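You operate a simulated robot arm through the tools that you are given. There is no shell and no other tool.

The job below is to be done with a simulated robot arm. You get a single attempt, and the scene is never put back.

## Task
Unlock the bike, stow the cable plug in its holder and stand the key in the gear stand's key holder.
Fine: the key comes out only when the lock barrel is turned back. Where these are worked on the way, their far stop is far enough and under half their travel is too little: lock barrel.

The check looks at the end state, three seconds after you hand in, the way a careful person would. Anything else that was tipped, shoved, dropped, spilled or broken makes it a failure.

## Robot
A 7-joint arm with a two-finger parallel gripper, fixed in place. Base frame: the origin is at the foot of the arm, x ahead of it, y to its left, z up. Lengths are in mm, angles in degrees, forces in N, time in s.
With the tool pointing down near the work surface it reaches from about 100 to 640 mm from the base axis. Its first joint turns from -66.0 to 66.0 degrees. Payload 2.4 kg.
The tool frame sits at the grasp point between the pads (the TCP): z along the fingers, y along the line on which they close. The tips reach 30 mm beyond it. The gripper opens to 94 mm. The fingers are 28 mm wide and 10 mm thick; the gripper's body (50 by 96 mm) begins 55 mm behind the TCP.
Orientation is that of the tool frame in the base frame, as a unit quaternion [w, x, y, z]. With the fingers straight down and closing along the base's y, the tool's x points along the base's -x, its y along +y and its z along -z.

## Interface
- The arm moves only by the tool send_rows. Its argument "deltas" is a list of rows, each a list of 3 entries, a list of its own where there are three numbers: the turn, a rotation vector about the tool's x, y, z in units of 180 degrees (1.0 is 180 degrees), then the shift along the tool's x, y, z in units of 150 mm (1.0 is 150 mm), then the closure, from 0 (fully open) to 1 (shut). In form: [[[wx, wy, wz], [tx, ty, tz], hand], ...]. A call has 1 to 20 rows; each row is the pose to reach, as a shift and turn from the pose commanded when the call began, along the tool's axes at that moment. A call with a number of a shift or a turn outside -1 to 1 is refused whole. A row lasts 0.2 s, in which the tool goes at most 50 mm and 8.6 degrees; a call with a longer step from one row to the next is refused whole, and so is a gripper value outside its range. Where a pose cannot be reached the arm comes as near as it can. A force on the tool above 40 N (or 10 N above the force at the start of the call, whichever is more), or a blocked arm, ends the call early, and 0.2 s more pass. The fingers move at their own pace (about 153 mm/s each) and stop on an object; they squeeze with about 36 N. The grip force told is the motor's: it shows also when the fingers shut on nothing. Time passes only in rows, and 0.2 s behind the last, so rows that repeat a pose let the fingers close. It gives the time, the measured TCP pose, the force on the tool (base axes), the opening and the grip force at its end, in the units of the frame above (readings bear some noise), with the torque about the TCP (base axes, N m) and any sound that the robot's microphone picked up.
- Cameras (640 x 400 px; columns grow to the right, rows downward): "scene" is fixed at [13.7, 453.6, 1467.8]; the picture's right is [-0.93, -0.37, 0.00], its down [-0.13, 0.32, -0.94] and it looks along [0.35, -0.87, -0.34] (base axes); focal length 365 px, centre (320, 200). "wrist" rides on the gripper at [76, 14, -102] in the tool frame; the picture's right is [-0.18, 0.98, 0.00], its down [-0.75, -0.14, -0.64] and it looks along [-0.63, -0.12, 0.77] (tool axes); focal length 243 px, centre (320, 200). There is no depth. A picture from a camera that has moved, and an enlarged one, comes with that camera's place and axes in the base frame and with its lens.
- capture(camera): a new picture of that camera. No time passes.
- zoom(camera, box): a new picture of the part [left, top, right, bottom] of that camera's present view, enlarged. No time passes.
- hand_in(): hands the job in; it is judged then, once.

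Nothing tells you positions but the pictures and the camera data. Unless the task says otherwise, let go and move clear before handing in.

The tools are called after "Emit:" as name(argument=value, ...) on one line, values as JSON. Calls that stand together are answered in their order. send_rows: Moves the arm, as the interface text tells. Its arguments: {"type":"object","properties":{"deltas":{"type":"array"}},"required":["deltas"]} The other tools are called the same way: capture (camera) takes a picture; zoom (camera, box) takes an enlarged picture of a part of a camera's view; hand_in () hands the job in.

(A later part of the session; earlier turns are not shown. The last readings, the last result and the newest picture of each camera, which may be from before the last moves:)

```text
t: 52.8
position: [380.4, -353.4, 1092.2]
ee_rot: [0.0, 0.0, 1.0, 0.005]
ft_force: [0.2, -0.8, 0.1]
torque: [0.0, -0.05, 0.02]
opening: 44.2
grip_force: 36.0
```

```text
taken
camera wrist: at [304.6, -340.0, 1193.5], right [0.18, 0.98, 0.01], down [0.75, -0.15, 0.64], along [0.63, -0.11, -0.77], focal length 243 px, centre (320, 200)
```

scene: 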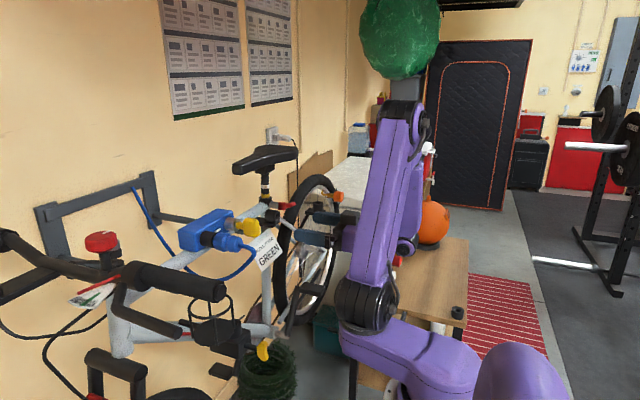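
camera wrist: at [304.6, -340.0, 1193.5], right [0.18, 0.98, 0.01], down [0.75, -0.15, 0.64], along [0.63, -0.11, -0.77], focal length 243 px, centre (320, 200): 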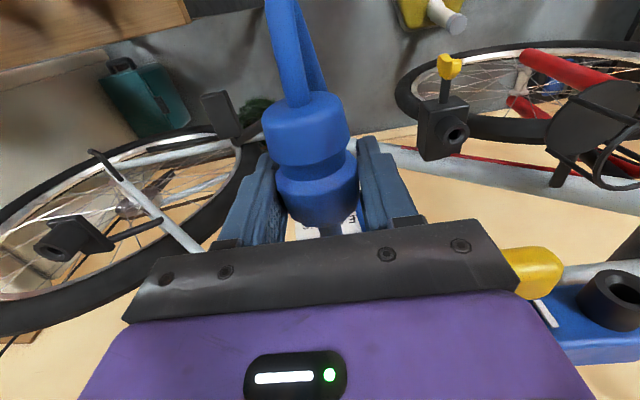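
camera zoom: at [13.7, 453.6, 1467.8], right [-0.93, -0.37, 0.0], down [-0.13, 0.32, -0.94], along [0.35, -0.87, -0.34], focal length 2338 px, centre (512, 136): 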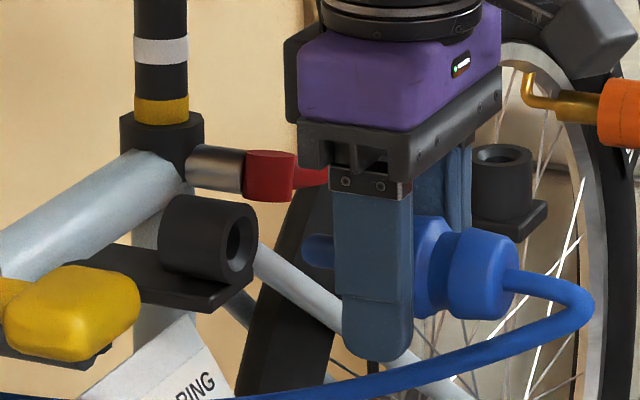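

The nose points at the tube mouth, about 2 mm too high by the scene view. I'll lower slightly and bring the tip up to the mouth before inserting.

Emit:
send_rows(deltas=[[[0, 0, 0], [-0.04, 0, 0.0147], 0.8], [[0, 0, 0], [-0.08, 0, 0.0147], 0.8], [[0, 0, 0], [-0.12, 0, 0.0147], 0.8], [[0, 0, 0], [-0.16, 0, 0.0147], 0.8], [[0, 0, 0], [-0.18, 0, 0.0147], 0.8], [[0, 0, 0], [-0.18, 0, 0.0147], 0.8]])

Emit:
zoom(camera="scene", box=[250, 190, 320, 240])

```text
t: 54.2
position: [409.2, -353.4, 1089.2]
ee_rot: [0.0, 0.0, 1.0, 0.004]
ft_force: [-0.2, 0.2, -0.8]
torque: [-0.04, -0.02, -0.01]
opening: 44.3
grip_force: 36.4
```

```text
8.00 times, centred on (285, 215) of scene
camera zoom: at [13.7, 453.6, 1467.8], right [-0.93, -0.37, 0.0], down [-0.13, 0.32, -0.94], along [0.35, -0.87, -0.34], focal length 2923 px, centre (600, 80)
```

zoom: 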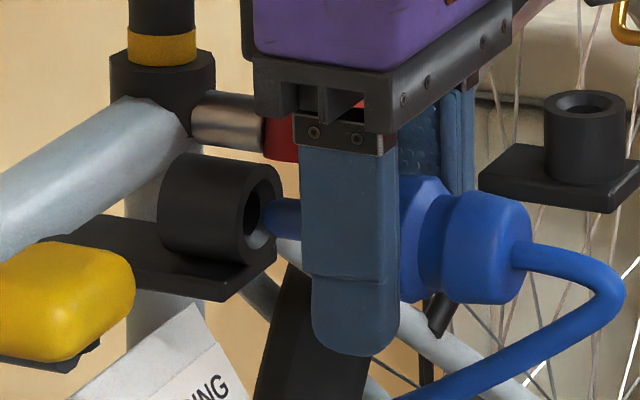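

Emit:
send_rows(deltas=[[[0, 0, 0], [-0.01, 0, 0.006], 0.8], [[0, 0, 0], [-0.03, 0, 0.006], 0.8], [[0, 0, 0], [-0.05, 0, 0.006], 0.8], [[0, 0, 0], [-0.07, 0, 0.006], 0.8], [[0, 0, 0], [-0.09, 0, 0.006], 0.8], [[0, 0, 0], [-0.09, 0, 0.006], 0.8]])

Emit:
zoom(camera="scene", box=[250, 190, 320, 240])

```text
t: 55.6
position: [421.5, -354.7, 1087.3]
ee_rot: [0.001, 0.001, 1.0, 0.004]
ft_force: [-2.7, -3.7, 0.6]
torque: [0.01, -0.02, -0.11]
opening: 44.4
grip_force: 35.9
```

```text
8.00 times, centred on (285, 215) of scene
camera zoom: at [13.7, 453.5, 1467.8], right [-0.93, -0.37, 0.0], down [-0.13, 0.32, -0.94], along [0.35, -0.87, -0.34], focal length 2923 px, centre (600, 80)
```

zoom: 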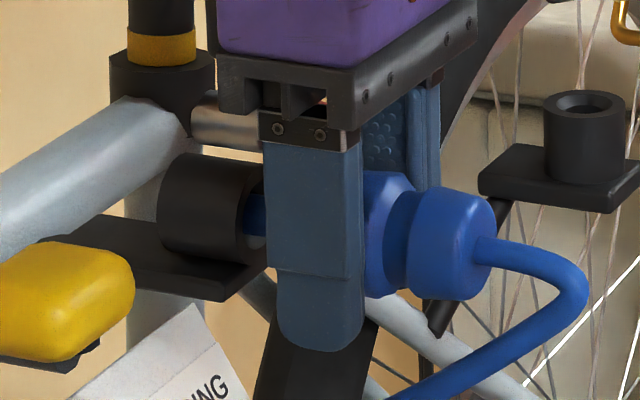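

The nose is entering, with a slight sideways push, so I'll shift 0.7 mm in −y and continue in.

Emit:
send_rows(deltas=[[[0, 0, 0], [-0.01, -0.005, 0], 0.8], [[0, 0, 0], [-0.03, -0.005, 0], 0.8], [[0, 0, 0], [-0.05, -0.005, 0], 0.8], [[0, 0, 0], [-0.07, -0.005, 0], 0.8], [[0, 0, 0], [-0.07, -0.005, 0], 0.8]])

Emit:
zoom(camera="scene", box=[250, 190, 320, 240])

```text
t: 56.8
position: [433.3, -354.3, 1087.4]
ee_rot: [0.0, 0.0, 1.0, 0.004]
ft_force: [-0.9, -2.8, 0.2]
torque: [-0.01, -0.04, -0.11]
opening: 44.2
grip_force: 35.8
```

```text
8.00 times, centred on (285, 215) of scene
camera zoom: at [13.7, 453.5, 1467.8], right [-0.93, -0.37, 0.0], down [-0.13, 0.32, -0.94], along [0.35, -0.87, -0.34], focal length 2923 px, centre (600, 80)
```

zoom: 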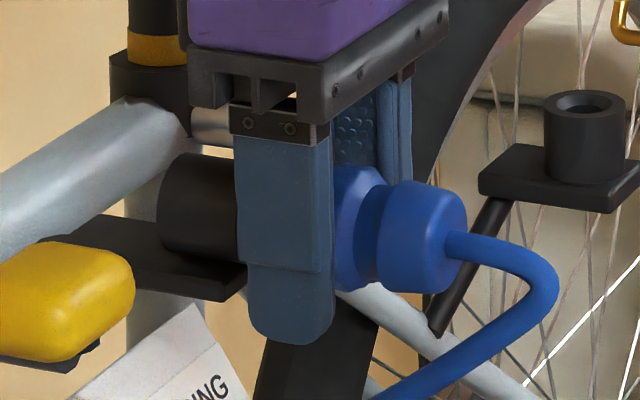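

Emit:
send_rows(deltas=[[[0, 0, 0], [-0.02, -0.004, 0], 0.8], [[0, 0, 0], [-0.04, -0.004, 0], 0.8], [[0, 0, 0], [-0.055, -0.004, 0], 0.8], [[0, 0, 0], [-0.07, -0.004, 0], 0.8], [[0, 0, 0], [-0.085, -0.004, 0], 0.8], [[0, 0, 0], [-0.085, -0.004, 0], 0.8]])

Emit:
zoom(camera="scene", box=[250, 190, 320, 240])

```text
t: 58.2
position: [442.4, -355.4, 1087.1]
ee_rot: [-0.003, 0.002, 1.0, 0.005]
ft_force: [-24.6, 4.1, -0.4]
torque: [0.0, -0.03, 0.02]
opening: 44.5
grip_force: 35.7
```

```text
8.00 times, centred on (285, 215) of scene
camera zoom: at [12.9, 453.8, 1467.7], right [-0.93, -0.37, 0.0], down [-0.12, 0.32, -0.94], along [0.35, -0.87, -0.34], focal length 2923 px, centre (600, 80)
```

zoom: 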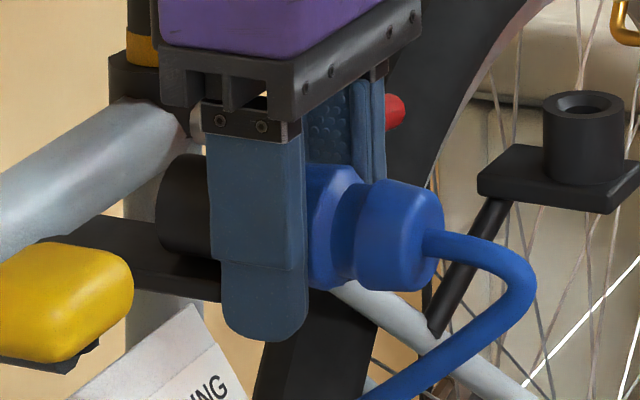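

The plug bottomed out against the holder with about 25 N, so it is seated. I'll check surroundings before opening the fingers.

Emit:
capture(camera="wrist")

Emit:
zoom(camera="scene", box=[220, 140, 360, 260])

```text
taken
camera wrist: at [366.5, -342.1, 1190.1], right [0.19, 0.98, 0.01], down [0.76, -0.15, 0.63], along [0.63, -0.11, -0.77], focal length 243 px, centre (320, 200)
```

wrist: 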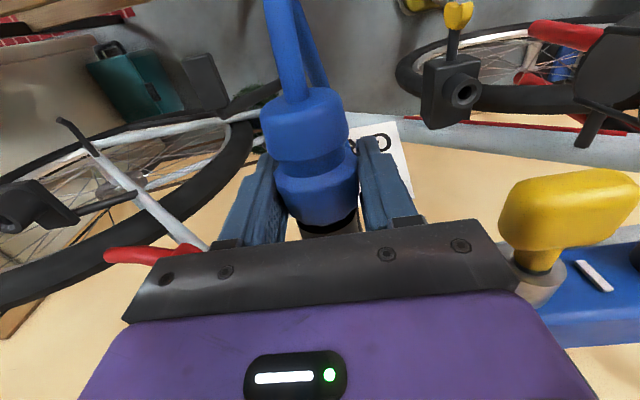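

```text
3.33 times, centred on (290, 200) of scene
camera zoom: at [12.9, 453.8, 1467.7], right [-0.93, -0.37, 0.0], down [-0.12, 0.32, -0.94], along [0.35, -0.87, -0.34], focal length 1218 px, centre (420, 200)
```

zoom: 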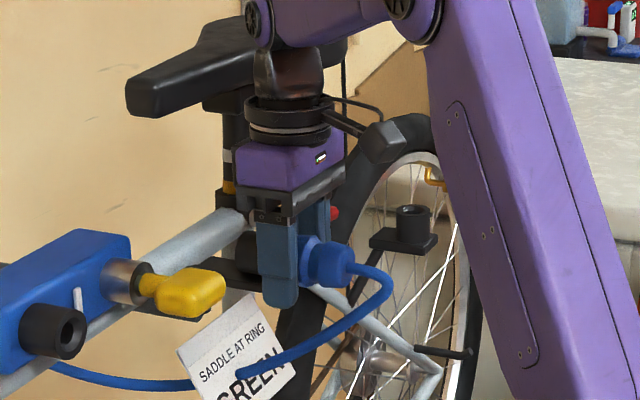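

Clearances are fine: the red lever is beyond y=-440 and the key bow ends at y=-265. I'll relieve the push, open, and lift away diagonally.

Emit:
send_rows(deltas=[[[0, 0, 0], [0.015, 0.003, 0], 0.8], [[0, 0, 0], [0.022, 0.003, 0], 0.8], [[0, 0, 0], [0.022, 0.003, 0], 0.6], [[0, 0, 0], [0.022, 0.003, 0], 0.4], [[0, 0, 0], [0.022, 0.003, 0], 0.2], [[0, 0, 0], [0.022, 0.003, 0], 0.2]])

Emit:
zoom(camera="scene", box=[240, 180, 340, 250])

Emit:
capture(camera="wrist")

```text
t: 59.6
position: [443.7, -354.2, 1086.8]
ee_rot: [0.0, 0.0, 1.0, 0.004]
ft_force: [0.1, -0.3, 0.0]
torque: [-0.01, 0.01, 0.03]
opening: 75.2
grip_force: 0.1
```

```text
5.71 times, centred on (290, 215) of scene
camera zoom: at [13.7, 453.6, 1467.8], right [-0.93, -0.37, 0.0], down [-0.13, 0.32, -0.94], along [0.35, -0.87, -0.34], focal length 2088 px, centre (491, 114)
```

zoom: 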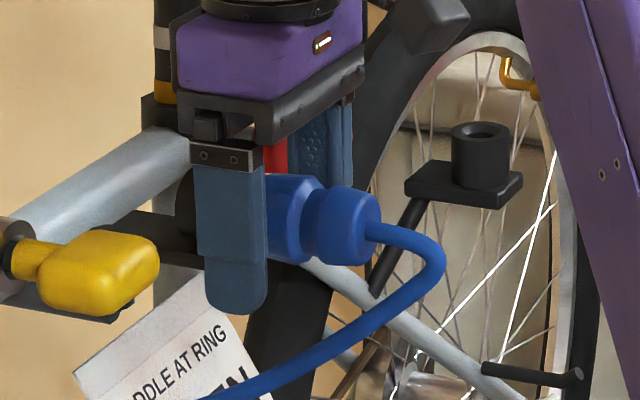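

```text
taken
camera wrist: at [365.9, -341.2, 1189.3], right [0.18, 0.98, 0.01], down [0.75, -0.15, 0.64], along [0.63, -0.11, -0.77], focal length 243 px, centre (320, 200)
```

wrist: 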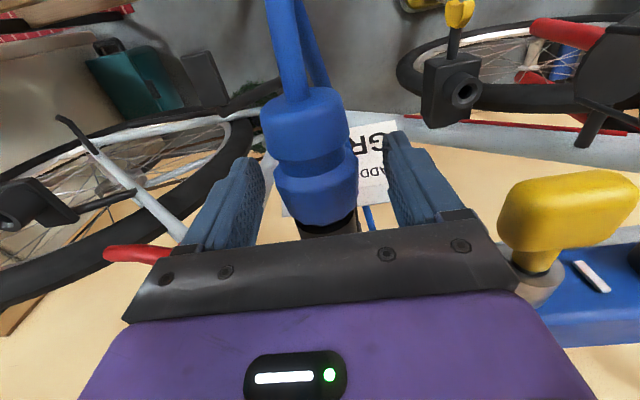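

The plug stays in place on its own. I'm lifting the gripper clear.

Emit:
send_rows(deltas=[[[0, 0, 0], [0.05, 0, -0.08], 0.2], [[0, 0, 0], [0.12, 0, -0.18], 0.2], [[0, 0, 0], [0.2, 0, -0.3], 0.2], [[0, 0, 0], [0.3, 0, -0.45], 0.2], [[0, 0, 0], [0.45, 0, -0.6], 0.2], [[0, 0, 0], [0.6, 0.15, -0.75], 0.2], [[0, 0, 0], [0.75, 0.3, -0.85], 0.2], [[0, 0, 0], [0.85, 0.45, -0.85], 0.2]])

Emit:
capture(camera="wrist")

Emit:
zoom(camera="scene", box=[160, 160, 340, 290])

Emit:
zoom(camera="wrist", box=[120, 80, 440, 240])

```text
t: 61.4
position: [315.2, -286.1, 1218.3]
ee_rot: [0.0, 0.001, 1.0, 0.006]
ft_force: [-0.2, -0.7, -0.1]
torque: [-0.01, 0.03, -0.02]
opening: 75.3
grip_force: 0.1
```

```text
taken
camera wrist: at [239.3, -274.0, 1321.0], right [0.18, 0.98, 0.01], down [0.75, -0.15, 0.64], along [0.63, -0.11, -0.77], focal length 243 px, centre (320, 200)
```

wrist: 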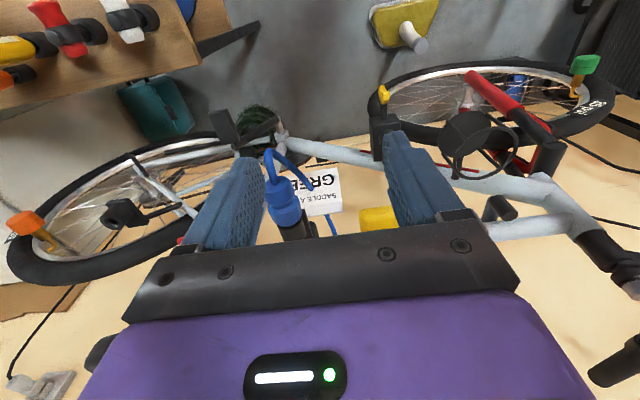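

```text
3.08 times, centred on (250, 225) of scene
camera zoom: at [13.7, 453.6, 1467.8], right [-0.93, -0.37, 0.0], down [-0.13, 0.32, -0.94], along [0.35, -0.87, -0.34], focal length 1124 px, centre (535, 123)
```

zoom: 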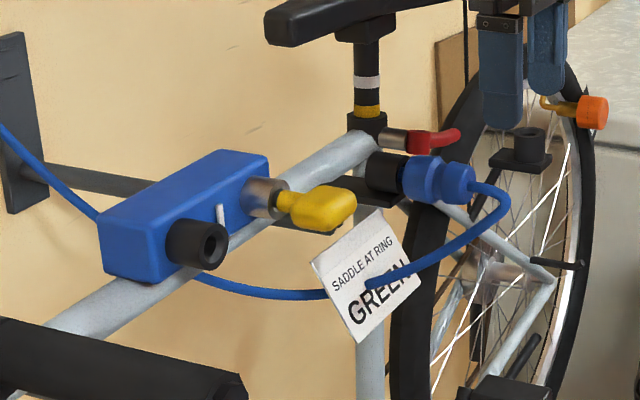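

```text
2.00 times, centred on (280, 160) of wrist
camera zoom: at [239.3, -274.0, 1321.0], right [0.18, 0.98, 0.01], down [0.75, -0.15, 0.64], along [0.63, -0.11, -0.77], focal length 485 px, centre (400, 280)
```

zoom: 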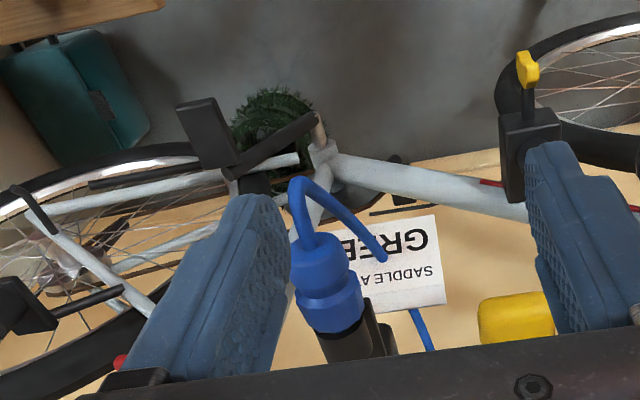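

The plug is stowed and holding. Next I'll go back to the horizontal posture in front of the key.

Emit:
send_rows(deltas=[[[0, -0.0455, 0], [0.01, 0.03, 0.04], 0.3], [[0, -0.091, 0], [0.01, 0.06, 0.08], 0.3], [[0, -0.1365, 0], [0.02, 0.09, 0.12], 0.3], [[0, -0.182, 0], [0.02, 0.12, 0.16], 0.3], [[0, -0.2275, 0], [0.03, 0.15, 0.2], 0.3], [[0, -0.273, 0], [0.03, 0.18, 0.24], 0.3], [[0, -0.3185, 0], [0.03, 0.21, 0.28], 0.3], [[0, -0.364, 0], [0.03, 0.24, 0.32], 0.3], [[0, -0.4095, 0], [0.03, 0.27, 0.37], 0.3], [[0, -0.455, 0], [0.03, 0.3, 0.42], 0.3], [[0, -0.5, 0], [0.033, 0.313, 0.467], 0.3]])

```text
t: 63.8
position: [309.9, -240.1, 1146.2]
ee_rot: [0.708, 0.004, 0.706, 0.001]
ft_force: [-0.6, -0.1, 0.0]
torque: [0.02, 0.03, 0.03]
opening: 65.8
grip_force: 0.0
```

Emit:
send_rows(deltas=[[[0, 0, 0.0455], [0.03, 0.001, 0.02], 0.4], [[0, 0, 0.091], [0.06, 0.002, 0.04], 0.4], [[0, 0, 0.1365], [0.09, 0.004, 0.06], 0.4], [[0, 0, 0.182], [0.12, 0.006, 0.08], 0.4], [[0, 0, 0.2275], [0.15, 0.008, 0.1], 0.4], [[0, 0, 0.273], [0.18, 0.01, 0.12], 0.4], [[0, 0, 0.3185], [0.21, 0.012, 0.14], 0.4], [[0, 0, 0.364], [0.24, 0.013, 0.16], 0.4], [[0, 0, 0.4095], [0.27, 0.013, 0.18], 0.4], [[0, 0, 0.455], [0.29, 0.013, 0.2], 0.4], [[0, 0, 0.5], [0.293, 0.013, 0.2], 0.4], [[0, 0, 0.5], [0.293, 0.013, 0.2], 0.4]])

Emit:
capture(camera="wrist")

Emit:
zoom(camera="scene", box=[200, 180, 340, 270])

```text
t: 66.4
position: [340.2, -235.7, 1102.7]
ee_rot: [0.498, 0.503, 0.497, 0.502]
ft_force: [0.6, 0.0, 0.2]
torque: [-0.02, 0.02, 0.02]
opening: 56.4
grip_force: 0.0
```

```text
taken
camera wrist: at [236.6, -161.2, 1116.3], right [0.0, -0.2, 0.98], down [-0.64, -0.75, -0.15], along [0.77, -0.63, -0.13], focal length 243 px, centre (320, 200)
```

wrist: 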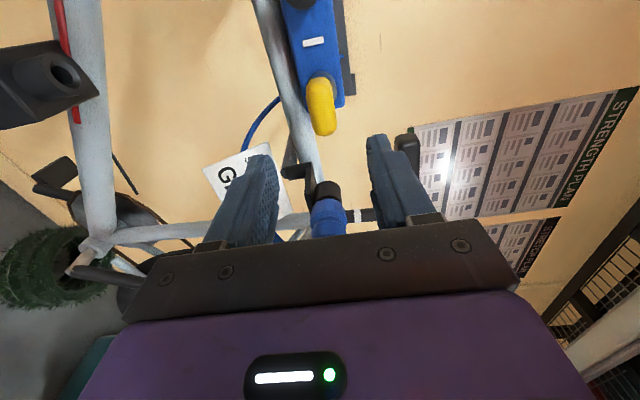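

```text
4.44 times, centred on (270, 225) of scene
camera zoom: at [13.7, 453.6, 1467.8], right [-0.93, -0.37, 0.0], down [-0.13, 0.32, -0.94], along [0.35, -0.87, -0.34], focal length 1624 px, centre (542, 89)
```

zoom: 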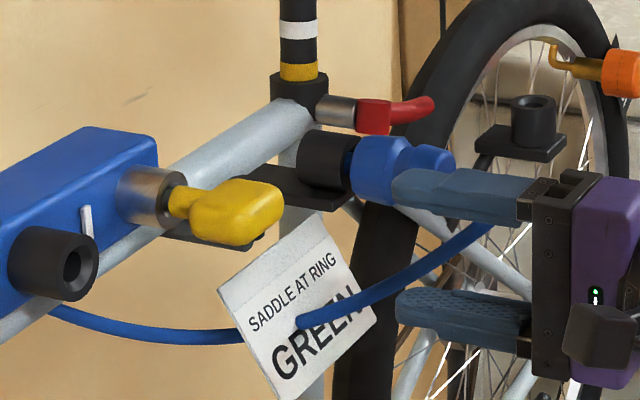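

The gripper is aligned with the now-horizontal bow. I'll advance onto it and close.

Emit:
send_rows(deltas=[[[0, 0, 0], [0, 0, 0.15], 0.4], [[0, 0, 0], [0, 0, 0.3], 0.4], [[0, 0, 0], [0, 0, 0.45], 0.4], [[0, 0, 0], [0, 0, 0.58], 0.4], [[0, 0, 0], [0, 0, 0.68], 0.4], [[0, 0, 0], [0, 0, 0.76], 0.4], [[0, 0, 0], [0, 0, 0.83], 0.4], [[0, 0, 0], [0, 0, 0.88], 0.4], [[0, 0, 0], [0, 0, 0.88], 0.4]])

Emit:
zoom(camera="wrist", box=[220, 60, 420, 220])

Emit:
zoom(camera="scene", box=[200, 190, 300, 260])

```text
t: 68.4
position: [472.2, -237.7, 1103.5]
ee_rot: [0.498, 0.502, 0.497, 0.503]
ft_force: [-0.1, 0.1, 0.5]
torque: [0.01, 0.01, 0.0]
opening: 56.3
grip_force: 0.1
```

```text
2.50 times, centred on (320, 140) of wrist
camera zoom: at [368.8, -161.5, 1117.5], right [0.0, -0.19, 0.98], down [-0.64, -0.75, -0.15], along [0.77, -0.63, -0.12], focal length 606 px, centre (320, 350)
```

zoom: 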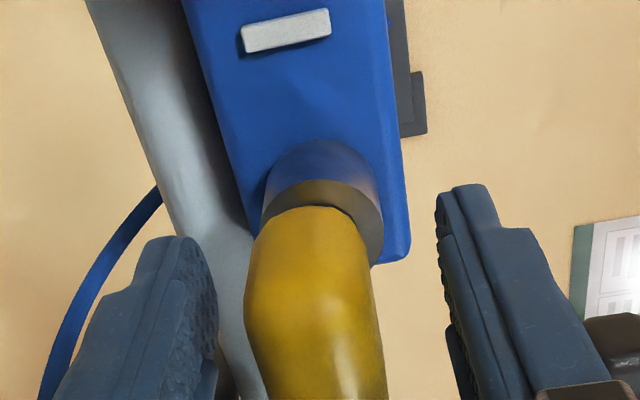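

```text
5.71 times, centred on (250, 225) of scene
camera zoom: at [13.7, 453.6, 1467.8], right [-0.93, -0.37, 0.0], down [-0.13, 0.32, -0.94], along [0.35, -0.87, -0.34], focal length 2088 px, centre (720, 57)
```

zoom: 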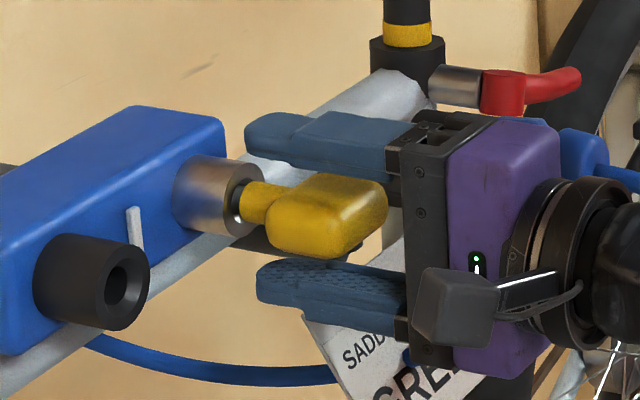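

Emit:
send_rows(deltas=[[[0, 0, 0], [0, 0, 0], 0.6], [[0, 0, 0], [0, 0, 0], 0.8], [[0, 0, 0], [0, 0, 0], 0.9], [[0, 0, 0], [0, 0, 0], 0.9]])

```text
t: 69.4
position: [471.6, -236.9, 1102.7]
ee_rot: [0.498, 0.503, 0.497, 0.502]
ft_force: [0.2, 0.3, -0.1]
torque: [-0.12, -0.01, -0.02]
opening: 27.4
grip_force: 36.2
```

Gripped with almost no side force. Now I'll turn the barrel back.

Emit:
send_rows(deltas=[[[0, 0, -0.03], [0, 0, 0], 0.9], [[0, 0, -0.06], [0, 0, 0], 0.9], [[0, 0, -0.09], [0, 0, 0], 0.9], [[0, 0, -0.12], [0, 0, 0], 0.9], [[0, 0, -0.15], [0, 0, 0], 0.9], [[0, 0, -0.18], [0, 0, 0], 0.9]])

```text
t: 70.8
position: [470.9, -237.0, 1102.9]
ee_rot: [0.618, 0.345, 0.619, 0.342]
ft_force: [-4.8, -2.2, -8.7]
torque: [0.01, 0.42, -0.1]
opening: 27.5
grip_force: 36.0
```

Emit:
send_rows(deltas=[[[0, 0, -0.03], [0.002, -0.007, -0.001], 0.9], [[0, 0, -0.06], [0.002, -0.007, -0.001], 0.9], [[0, 0, -0.09], [0.002, -0.007, -0.001], 0.9], [[0, 0, -0.12], [0.002, -0.007, -0.001], 0.9], [[0, 0, -0.15], [0.002, -0.007, -0.001], 0.9], [[0, 0, -0.18], [0.002, -0.007, -0.001], 0.9]])

```text
t: 72.2
position: [472.8, -237.7, 1101.5]
ee_rot: [0.689, 0.157, 0.69, 0.156]
ft_force: [-9.1, -3.0, -3.3]
torque: [0.01, 0.13, -0.09]
opening: 27.4
grip_force: 36.4
```

Emit:
send_rows(deltas=[[[0, 0, -0.03], [0.001, -0.005, -0.003], 0.9], [[0, 0, -0.06], [0.001, -0.005, -0.003], 0.9], [[0, 0, -0.09], [0.001, -0.005, -0.003], 0.9], [[0, 0, -0.12], [0.001, -0.005, -0.003], 0.9], [[0, 0, -0.142], [0.001, -0.005, -0.003], 0.9], [[0, 0, -0.142], [0.001, -0.005, -0.003], 0.9]])

Emit:
zoom(camera="scene", box=[180, 190, 300, 270])

```text
t: 73.6
position: [472.1, -238.1, 1100.9]
ee_rot: [0.708, 0.0, 0.707, 0.001]
ft_force: [0.9, -3.1, 0.6]
torque: [0.0, -0.02, -0.08]
opening: 27.3
grip_force: 35.6
```

```text
5.00 times, centred on (240, 230) of scene
camera zoom: at [13.7, 453.6, 1467.8], right [-0.93, -0.37, 0.0], down [-0.13, 0.32, -0.94], along [0.35, -0.87, -0.34], focal length 1827 px, centre (720, 50)
```

zoom: 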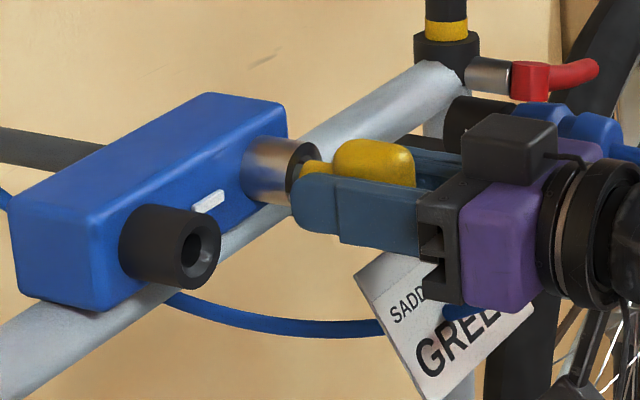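

Emit:
send_rows(deltas=[[[0, 0, -0.012], [0, -0.004, 0], 0.9], [[0, 0, -0.018], [0, -0.004, 0], 0.9], [[0, 0, -0.018], [0, -0.004, 0], 0.9]])

```text
t: 74.4
position: [471.7, -239.1, 1100.3]
ee_rot: [0.707, -0.02, 0.707, -0.02]
ft_force: [-3.1, 1.4, 2.0]
torque: [0.25, -0.07, 0.09]
opening: 27.1
grip_force: 35.6
```

The barrel is back at its rest stop. I'll pull the key straight out slowly.

Emit:
send_rows(deltas=[[[0, 0, 0.01], [0, 0, 0], 0.9], [[0, 0, 0.01], [0, 0, -0.02], 0.9], [[0, 0, 0.01], [0, 0, -0.04], 0.9], [[0, 0, 0.01], [0, 0, -0.06], 0.9], [[0, 0, 0.01], [0, 0, -0.08], 0.9], [[0, 0, 0.01], [0, 0, -0.1], 0.9]])

Emit:
zoom(camera="scene", box=[180, 190, 300, 270])

```text
t: 75.8
position: [455.7, -238.5, 1101.6]
ee_rot: [0.707, -0.007, 0.707, -0.008]
ft_force: [-0.3, 0.5, 0.1]
torque: [0.02, -0.01, 0.0]
opening: 27.1
grip_force: 36.2
```

```text
5.00 times, centred on (240, 230) of scene
camera zoom: at [13.7, 453.6, 1467.8], right [-0.93, -0.37, 0.0], down [-0.13, 0.32, -0.94], along [0.35, -0.87, -0.34], focal length 1827 px, centre (720, 50)
```

zoom: 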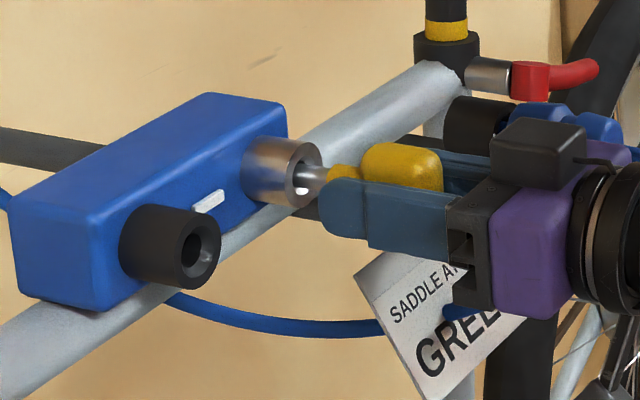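

The key slides out freely, its steel shaft showing. I'll pull it clear.

Emit:
send_rows(deltas=[[[0, 0, 0], [0, 0, -0.05], 0.9], [[0, 0, 0], [0, 0, -0.1], 0.9], [[0, 0, 0], [0, 0, -0.15], 0.9], [[0, 0, 0], [0, 0, -0.2], 0.9], [[0, 0, 0], [0, 0, -0.28], 0.9], [[0, 0, 0], [0, 0, -0.36], 0.9], [[0, 0, 0], [0, 0, -0.44], 0.9], [[0, 0, 0], [0, 0, -0.52], 0.9], [[0, 0, 0], [0, 0, -0.6], 0.9], [[0, 0, 0], [0, 0, -0.68], 0.9], [[0, 0, 0], [0, 0, -0.68], 0.9]])

Emit:
zoom(camera="scene", box=[200, 170, 340, 260])

Emit:
zoom(camera="wrist", box=[220, 40, 420, 220])

```text
t: 78.2
position: [354.3, -239.9, 1101.7]
ee_rot: [0.707, -0.009, 0.707, -0.007]
ft_force: [-0.5, 0.0, 0.6]
torque: [0.0, 0.0, 0.04]
opening: 27.2
grip_force: 36.1
```

```text
4.44 times, centred on (270, 215) of scene
camera zoom: at [13.7, 453.6, 1467.8], right [-0.93, -0.37, 0.0], down [-0.13, 0.32, -0.94], along [0.35, -0.87, -0.34], focal length 1624 px, centre (542, 133)
```

zoom: 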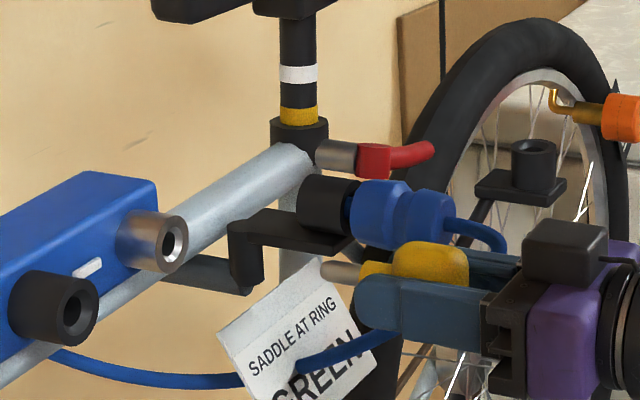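

```text
2.22 times, centred on (320, 130) of wrist
camera zoom: at [251.2, -226.8, 1025.1], right [0.0, 0.99, 0.16], down [-0.64, -0.12, 0.76], along [0.77, -0.1, 0.63], focal length 539 px, centre (320, 356)
```

zoom: 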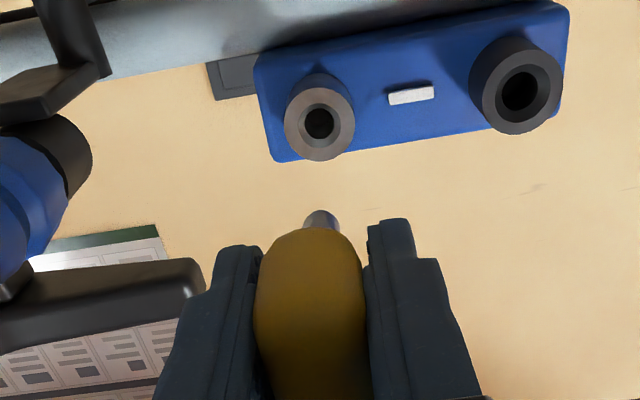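

The key is out: its steel shaft ends about 62 mm beyond the TCP. I'll back up, rise and pitch the tool down so the shaft points downward.

Emit:
send_rows(deltas=[[[0, 0, 0.004], [-0.08, 0, -0.1], 0.9], [[0, 0, 0.007], [-0.16, 0, -0.2], 0.9], [[0, 0, 0.007], [-0.26, 0, -0.3], 0.9], [[0, 0, 0.007], [-0.36, 0, -0.4], 0.9], [[0, 0, 0.007], [-0.46, 0, -0.5], 0.9], [[0, 0, 0.007], [-0.56, 0, -0.5], 0.9], [[0, 0, 0.007], [-0.66, 0, -0.5], 0.9], [[0, 0, 0.007], [-0.66, 0, -0.5], 0.9]])

Emit:
send_rows(deltas=[[[0, 0.0455, 0], [0, 0, 0], 0.9], [[0, 0.091, 0], [0, 0, 0], 0.9], [[0, 0.1365, 0], [0, 0, 0], 0.9], [[0, 0.182, 0], [0, 0, 0], 0.9], [[0, 0.2275, 0], [0, 0, 0], 0.9], [[0, 0.273, 0], [0, 0, 0], 0.9], [[0, 0.3185, 0], [0, 0, 0], 0.9], [[0, 0.364, 0], [0, 0, 0], 0.9], [[0, 0.4095, 0], [0, 0, 0], 0.9], [[0, 0.455, 0], [0, 0, 0], 0.9], [[0, 0.5, 0], [0, 0, 0], 0.9]])

Emit:
capture(camera="scene")

Emit:
capture(camera="wrist")

```text
t: 80.0
position: [281.4, -236.7, 1198.7]
ee_rot: [0.707, -0.001, 0.707, 0.0]
ft_force: [-0.6, 0.8, -0.8]
torque: [0.02, 0.03, 0.0]
opening: 27.2
grip_force: 35.9
```

```text
t: 82.4
position: [279.8, -236.8, 1199.4]
ee_rot: [-0.002, 0.0, 1.0, -0.001]
ft_force: [-0.5, -0.1, 0.6]
torque: [0.02, 0.0, -0.02]
opening: 27.0
grip_force: 36.0
```

```text
taken
```

scene: 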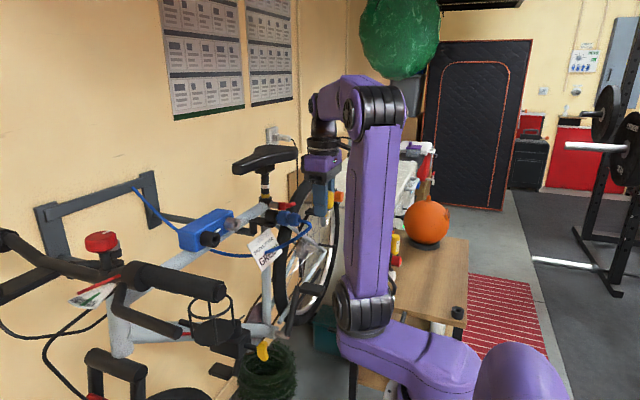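

```text
taken
camera wrist: at [202.9, -222.9, 1301.7], right [0.18, 0.98, 0.0], down [0.76, -0.14, 0.64], along [0.63, -0.12, -0.77], focal length 243 px, centre (320, 200)
```

wrist: 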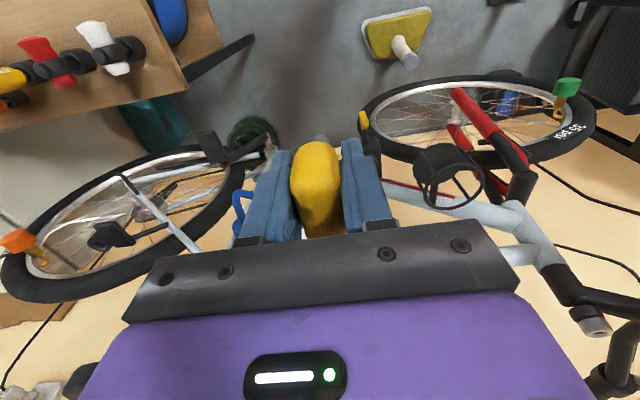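

The key is held with its shaft down. I'll carry it toward the gear stand at height, turning the wrist the way that reached well before.

Emit:
send_rows(deltas=[[[0, 0, 0.0445], [0.079, -0.09, 0.024], 0.9], [[0, 0, 0.089], [0.158, -0.179, 0.048], 0.9], [[0, 0, 0.1335], [0.236, -0.269, 0.073], 0.9], [[0, 0, 0.178], [0.315, -0.359, 0.097], 0.9], [[0, 0, 0.2225], [0.394, -0.449, 0.121], 0.9], [[0, 0, 0.267], [0.473, -0.538, 0.146], 0.9], [[0, 0, 0.3115], [0.552, -0.628, 0.17], 0.9], [[0, 0, 0.356], [0.63, -0.718, 0.194], 0.9], [[0, 0, 0.4005], [0.709, -0.808, 0.218], 0.9], [[0, 0, 0.445], [0.788, -0.897, 0.243], 0.9], [[0, 0, 0.489], [0.867, -0.987, 0.267], 0.9]])

Emit:
capture(camera="scene")

Emit:
capture(camera="wrist")

```text
t: 84.8
position: [147.6, -385.0, 1158.9]
ee_rot: [0.0, 0.696, 0.718, 0.0]
ft_force: [-0.2, 0.3, -0.2]
torque: [0.01, -0.02, -0.01]
opening: 27.3
grip_force: 36.9
```

```text
taken
```

scene: 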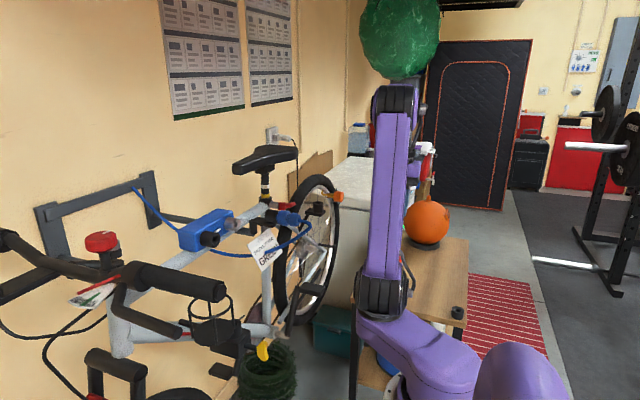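

```text
taken
camera wrist: at [159.5, -308.7, 1260.9], right [0.99, -0.15, 0.0], down [-0.12, -0.76, 0.64], along [-0.1, -0.63, -0.77], focal length 243 px, centre (320, 200)
```

wrist: 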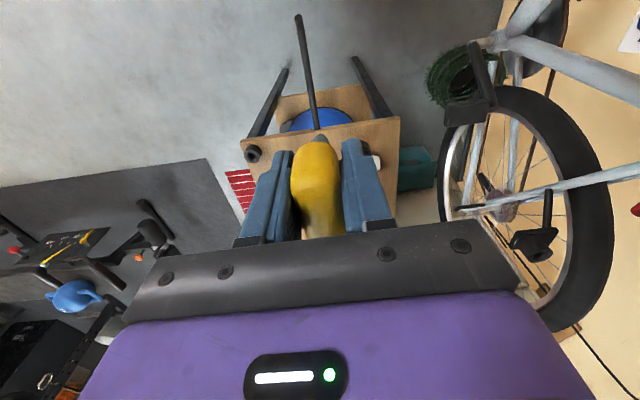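

The cup is ahead at roughly [-31, -555, 776]. I'll continue toward it in steps, staying well above the bench.

Emit:
send_rows(deltas=[[[0, 0, 0], [-0.12, -0.128, 0.076], 0.9], [[0, 0, 0], [-0.24, -0.255, 0.152], 0.9], [[0, 0, 0], [-0.36, -0.383, 0.228], 0.9], [[0, 0, 0], [-0.48, -0.51, 0.305], 0.9], [[0, 0, 0], [-0.6, -0.638, 0.381], 0.9], [[0, 0, 0], [-0.72, -0.766, 0.457], 0.9], [[0, 0, 0], [-0.839, -0.893, 0.533], 0.9]])

Emit:
capture(camera="scene")

Emit:
capture(camera="wrist")

```text
t: 86.4
position: [18.9, -515.9, 1078.7]
ee_rot: [0.0, 0.695, 0.719, 0.0]
ft_force: [-0.1, 0.1, 0.1]
torque: [0.01, 0.02, -0.02]
opening: 27.2
grip_force: 36.1
```

```text
taken
```

scene: 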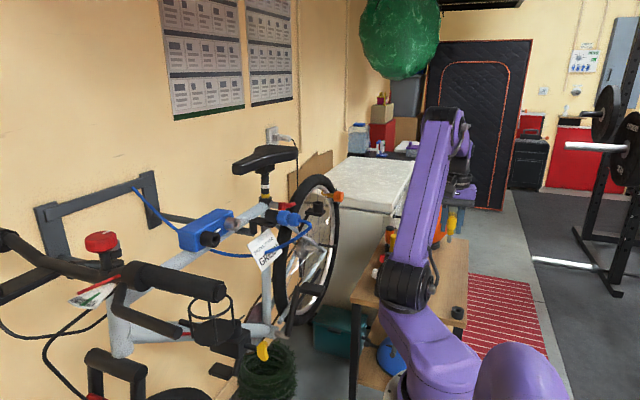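

```text
taken
camera wrist: at [29.5, -439.1, 1180.2], right [0.99, -0.15, 0.0], down [-0.11, -0.76, 0.64], along [-0.1, -0.64, -0.77], focal length 243 px, centre (320, 200)
```

wrist: 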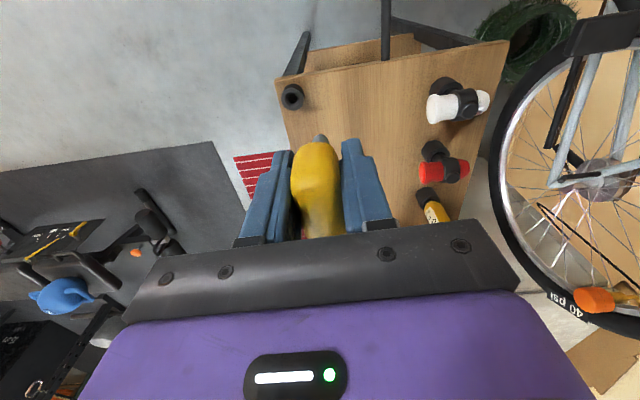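

Reach is good here. I'll zoom on the cup for a precise centre.

Emit:
zoom(camera="wrist", box=[260, 60, 340, 150])

Emit:
zoom(camera="scene", box=[420, 280, 490, 340])

Emit:
zoom(camera="scene", box=[370, 170, 490, 290])

```text
4.44 times, centred on (300, 105) of wrist
camera zoom: at [29.5, -439.1, 1180.2], right [0.99, -0.15, 0.0], down [-0.11, -0.76, 0.64], along [-0.1, -0.64, -0.77], focal length 1078 px, centre (409, 622)
```

zoom: 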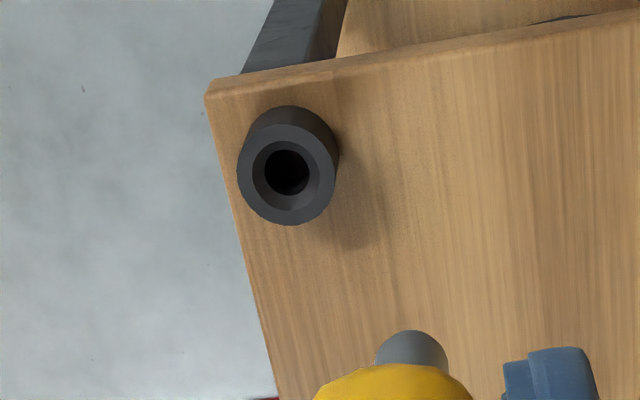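

```text
6.67 times, centred on (455, 310) of scene
camera zoom: at [13.7, 453.6, 1467.8], right [-0.93, -0.37, 0.0], down [-0.13, 0.32, -0.94], along [0.35, -0.87, -0.34], focal length 2436 px, centre (-580, -533)
```

zoom: 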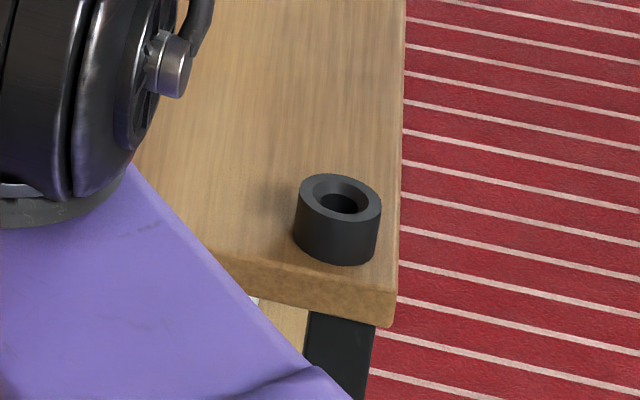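

```text
3.33 times, centred on (430, 230) of scene
camera zoom: at [13.7, 453.6, 1467.8], right [-0.93, -0.37, 0.0], down [-0.13, 0.32, -0.94], along [0.35, -0.87, -0.34], focal length 1218 px, centre (-47, 100)
```

zoom: 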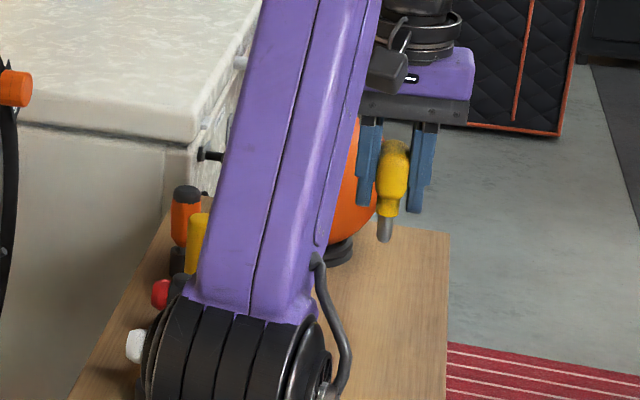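

The cup rim centre is at about [-32, -556.5, 782] with a roughly 16 mm bore and wide chamfer. In the tool frame it is 39 mm and 52 mm off axis, so I'll shift over it and descend partway.

Emit:
send_rows(deltas=[[[0, 0, 0], [-0.09, -0.115, 0.05], 0.9], [[0, 0, 0], [-0.18, -0.23, 0.15], 0.9], [[0, 0, 0], [-0.262, -0.343, 0.25], 0.9], [[0, 0, 0], [-0.262, -0.343, 0.38], 0.9], [[0, 0, 0], [-0.262, -0.343, 0.51], 0.9], [[0, 0, 0], [-0.262, -0.343, 0.64], 0.9], [[0, 0, 0], [-0.262, -0.343, 0.77], 0.9], [[0, 0, 0], [-0.262, -0.343, 0.87], 0.9], [[0, 0, 0], [-0.262, -0.343, 0.87], 0.9]])

Emit:
capture(camera="scene")

Emit:
capture(camera="wrist")

Emit:
zoom(camera="wrist", box=[270, 60, 370, 150])

```text
t: 88.4
position: [-30.4, -557.8, 949.5]
ee_rot: [0.0, 0.694, 0.72, -0.001]
ft_force: [-0.4, -1.2, 0.2]
torque: [0.01, 0.0, 0.05]
opening: 27.2
grip_force: 36.0
```

```text
taken
```

scene: 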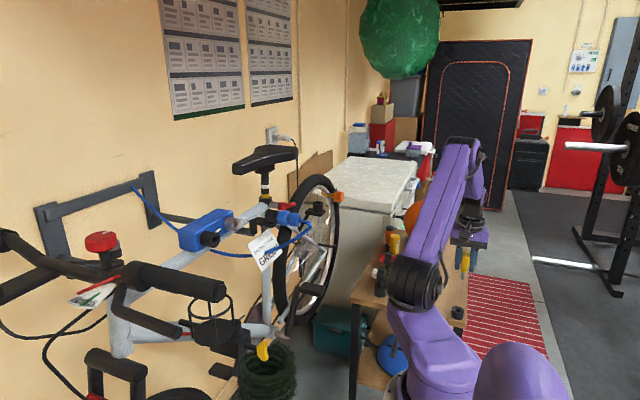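

```text
taken
camera wrist: at [-20.0, -480.7, 1051.2], right [0.99, -0.15, 0.0], down [-0.11, -0.76, 0.64], along [-0.1, -0.63, -0.77], focal length 243 px, centre (320, 200)
```

wrist: 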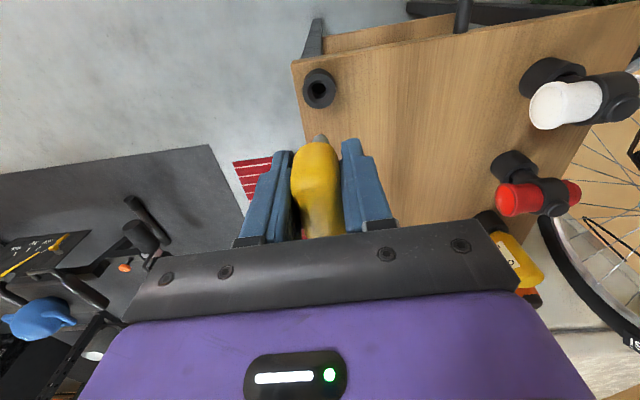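

```text
4.44 times, centred on (320, 105) of wrist
camera zoom: at [-20.0, -480.7, 1051.2], right [0.99, -0.15, 0.0], down [-0.11, -0.76, 0.64], along [-0.1, -0.63, -0.77], focal length 1078 px, centre (320, 622)
```

zoom: 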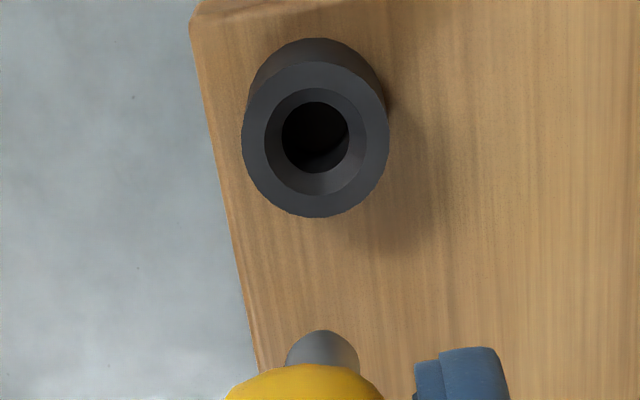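

Nearly aligned: the remaining offset is about 1.5 mm each way. I'll descend another 90 mm with that correction and look again.

Emit:
send_rows(deltas=[[[0, 0, 0], [0.01, -0.011, 0.1], 0.9], [[0, 0, 0], [0.01, -0.011, 0.2], 0.9], [[0, 0, 0], [0.01, -0.011, 0.3], 0.9], [[0, 0, 0], [0.01, -0.011, 0.4], 0.9], [[0, 0, 0], [0.01, -0.011, 0.5], 0.9], [[0, 0, 0], [0.01, -0.011, 0.57], 0.9], [[0, 0, 0], [0.01, -0.011, 0.6], 0.9], [[0, 0, 0], [0.01, -0.011, 0.6], 0.9]])

Emit:
zoom(camera="wrist", box=[260, 40, 380, 160])

Emit:
zoom(camera="scene", box=[410, 240, 500, 340])

Emit:
capture(camera="scene")

```text
t: 90.2
position: [-33.1, -555.6, 858.9]
ee_rot: [0.0, 0.695, 0.719, 0.0]
ft_force: [0.6, 0.8, 0.0]
torque: [-0.01, 0.0, 0.03]
opening: 27.4
grip_force: 36.3
```

```text
3.33 times, centred on (320, 100) of wrist
camera zoom: at [-21.6, -479.4, 961.2], right [0.99, -0.15, 0.0], down [-0.12, -0.76, 0.64], along [-0.1, -0.64, -0.77], focal length 809 px, centre (320, 533)
```

zoom: 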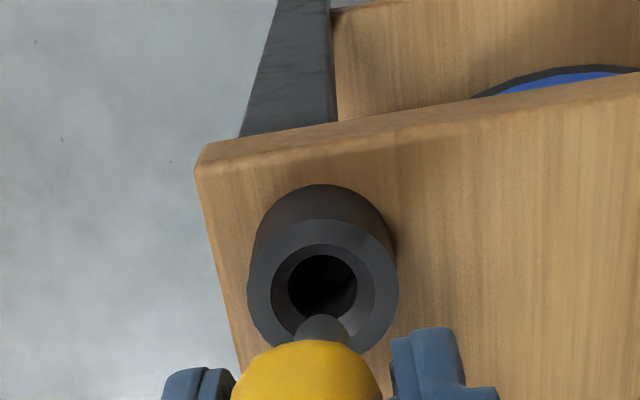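

```text
4.00 times, centred on (455, 290) of scene
camera zoom: at [13.7, 453.6, 1467.8], right [-0.93, -0.37, 0.0], down [-0.13, 0.32, -0.94], along [0.35, -0.87, -0.34], focal length 1462 px, centre (-220, -160)
```

zoom: 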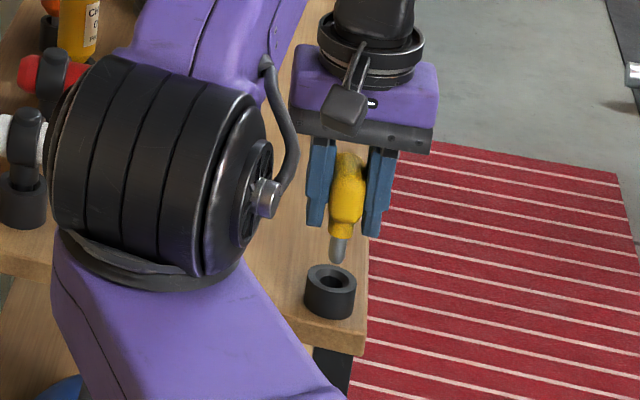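

```text
taken
```

scene: 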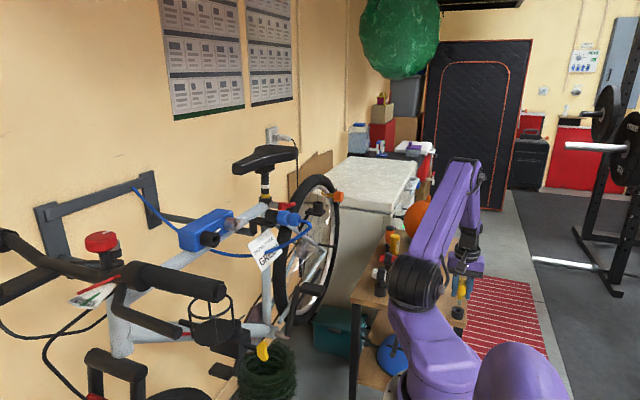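

The shaft hangs just above the cup. I'll zoom the scene view closely to compare the tip with the rim before going in.

Emit:
zoom(camera="scene", box=[436, 276, 480, 322])

Emit:
zoom(camera="wrist", box=[295, 80, 345, 130])

```text
8.70 times, centred on (458, 299) of scene
camera zoom: at [13.7, 453.6, 1467.8], right [-0.93, -0.37, 0.0], down [-0.13, 0.32, -0.94], along [0.35, -0.87, -0.34], focal length 3177 px, centre (-880, -661)
```

zoom: 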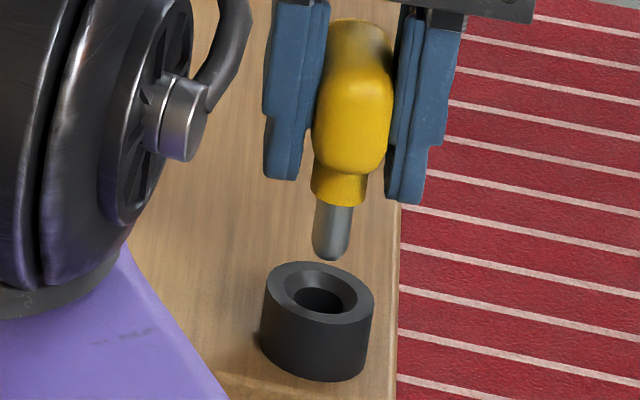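

```text
8.00 times, centred on (320, 105) of wrist
camera zoom: at [-21.6, -479.4, 961.2], right [0.99, -0.15, 0.0], down [-0.12, -0.76, 0.64], along [-0.1, -0.64, -0.77], focal length 1941 px, centre (320, 960)
```

zoom: 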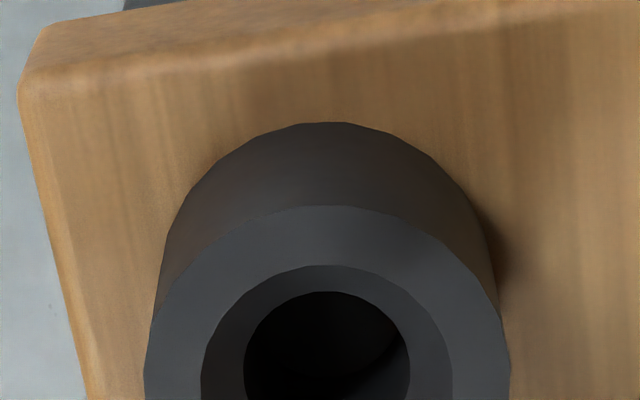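

By both views the shaft sits slightly far from me of the bore centre (about 2 mm in −y). I'll shift +2 mm in y and come down to just above the rim.

Emit:
send_rows(deltas=[[[0, 0, 0], [0.013, 0, 0.03], 0.9], [[0, 0, 0], [0.013, 0, 0.06], 0.9], [[0, 0, 0], [0.013, 0, 0.08], 0.9], [[0, 0, 0], [0.013, 0, 0.08], 0.9]])

Emit:
zoom(camera="scene", box=[436, 276, 480, 322])

Emit:
zoom(camera="wrist", box=[280, 70, 360, 150])

```text
t: 91.2
position: [-33.0, -554.7, 846.7]
ee_rot: [0.0, 0.695, 0.719, 0.0]
ft_force: [0.1, -0.2, -0.7]
torque: [0.03, 0.0, -0.02]
opening: 27.3
grip_force: 36.0
```

```text
8.70 times, centred on (458, 299) of scene
camera zoom: at [13.7, 453.6, 1467.8], right [-0.93, -0.37, 0.0], down [-0.13, 0.32, -0.94], along [0.35, -0.87, -0.34], focal length 3177 px, centre (-880, -661)
```

zoom: 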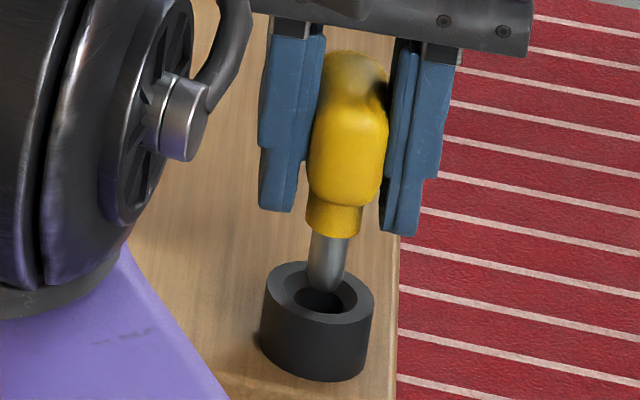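

```text
5.00 times, centred on (320, 110) of wrist
camera zoom: at [-21.4, -477.1, 949.9], right [0.99, -0.15, 0.0], down [-0.12, -0.76, 0.64], along [-0.1, -0.63, -0.77], focal length 1213 px, centre (320, 650)
```

zoom: 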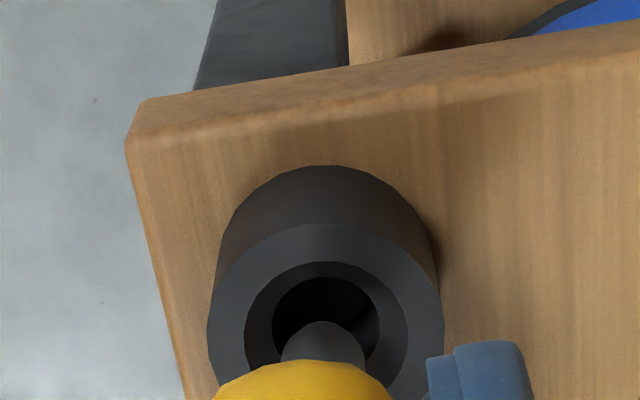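

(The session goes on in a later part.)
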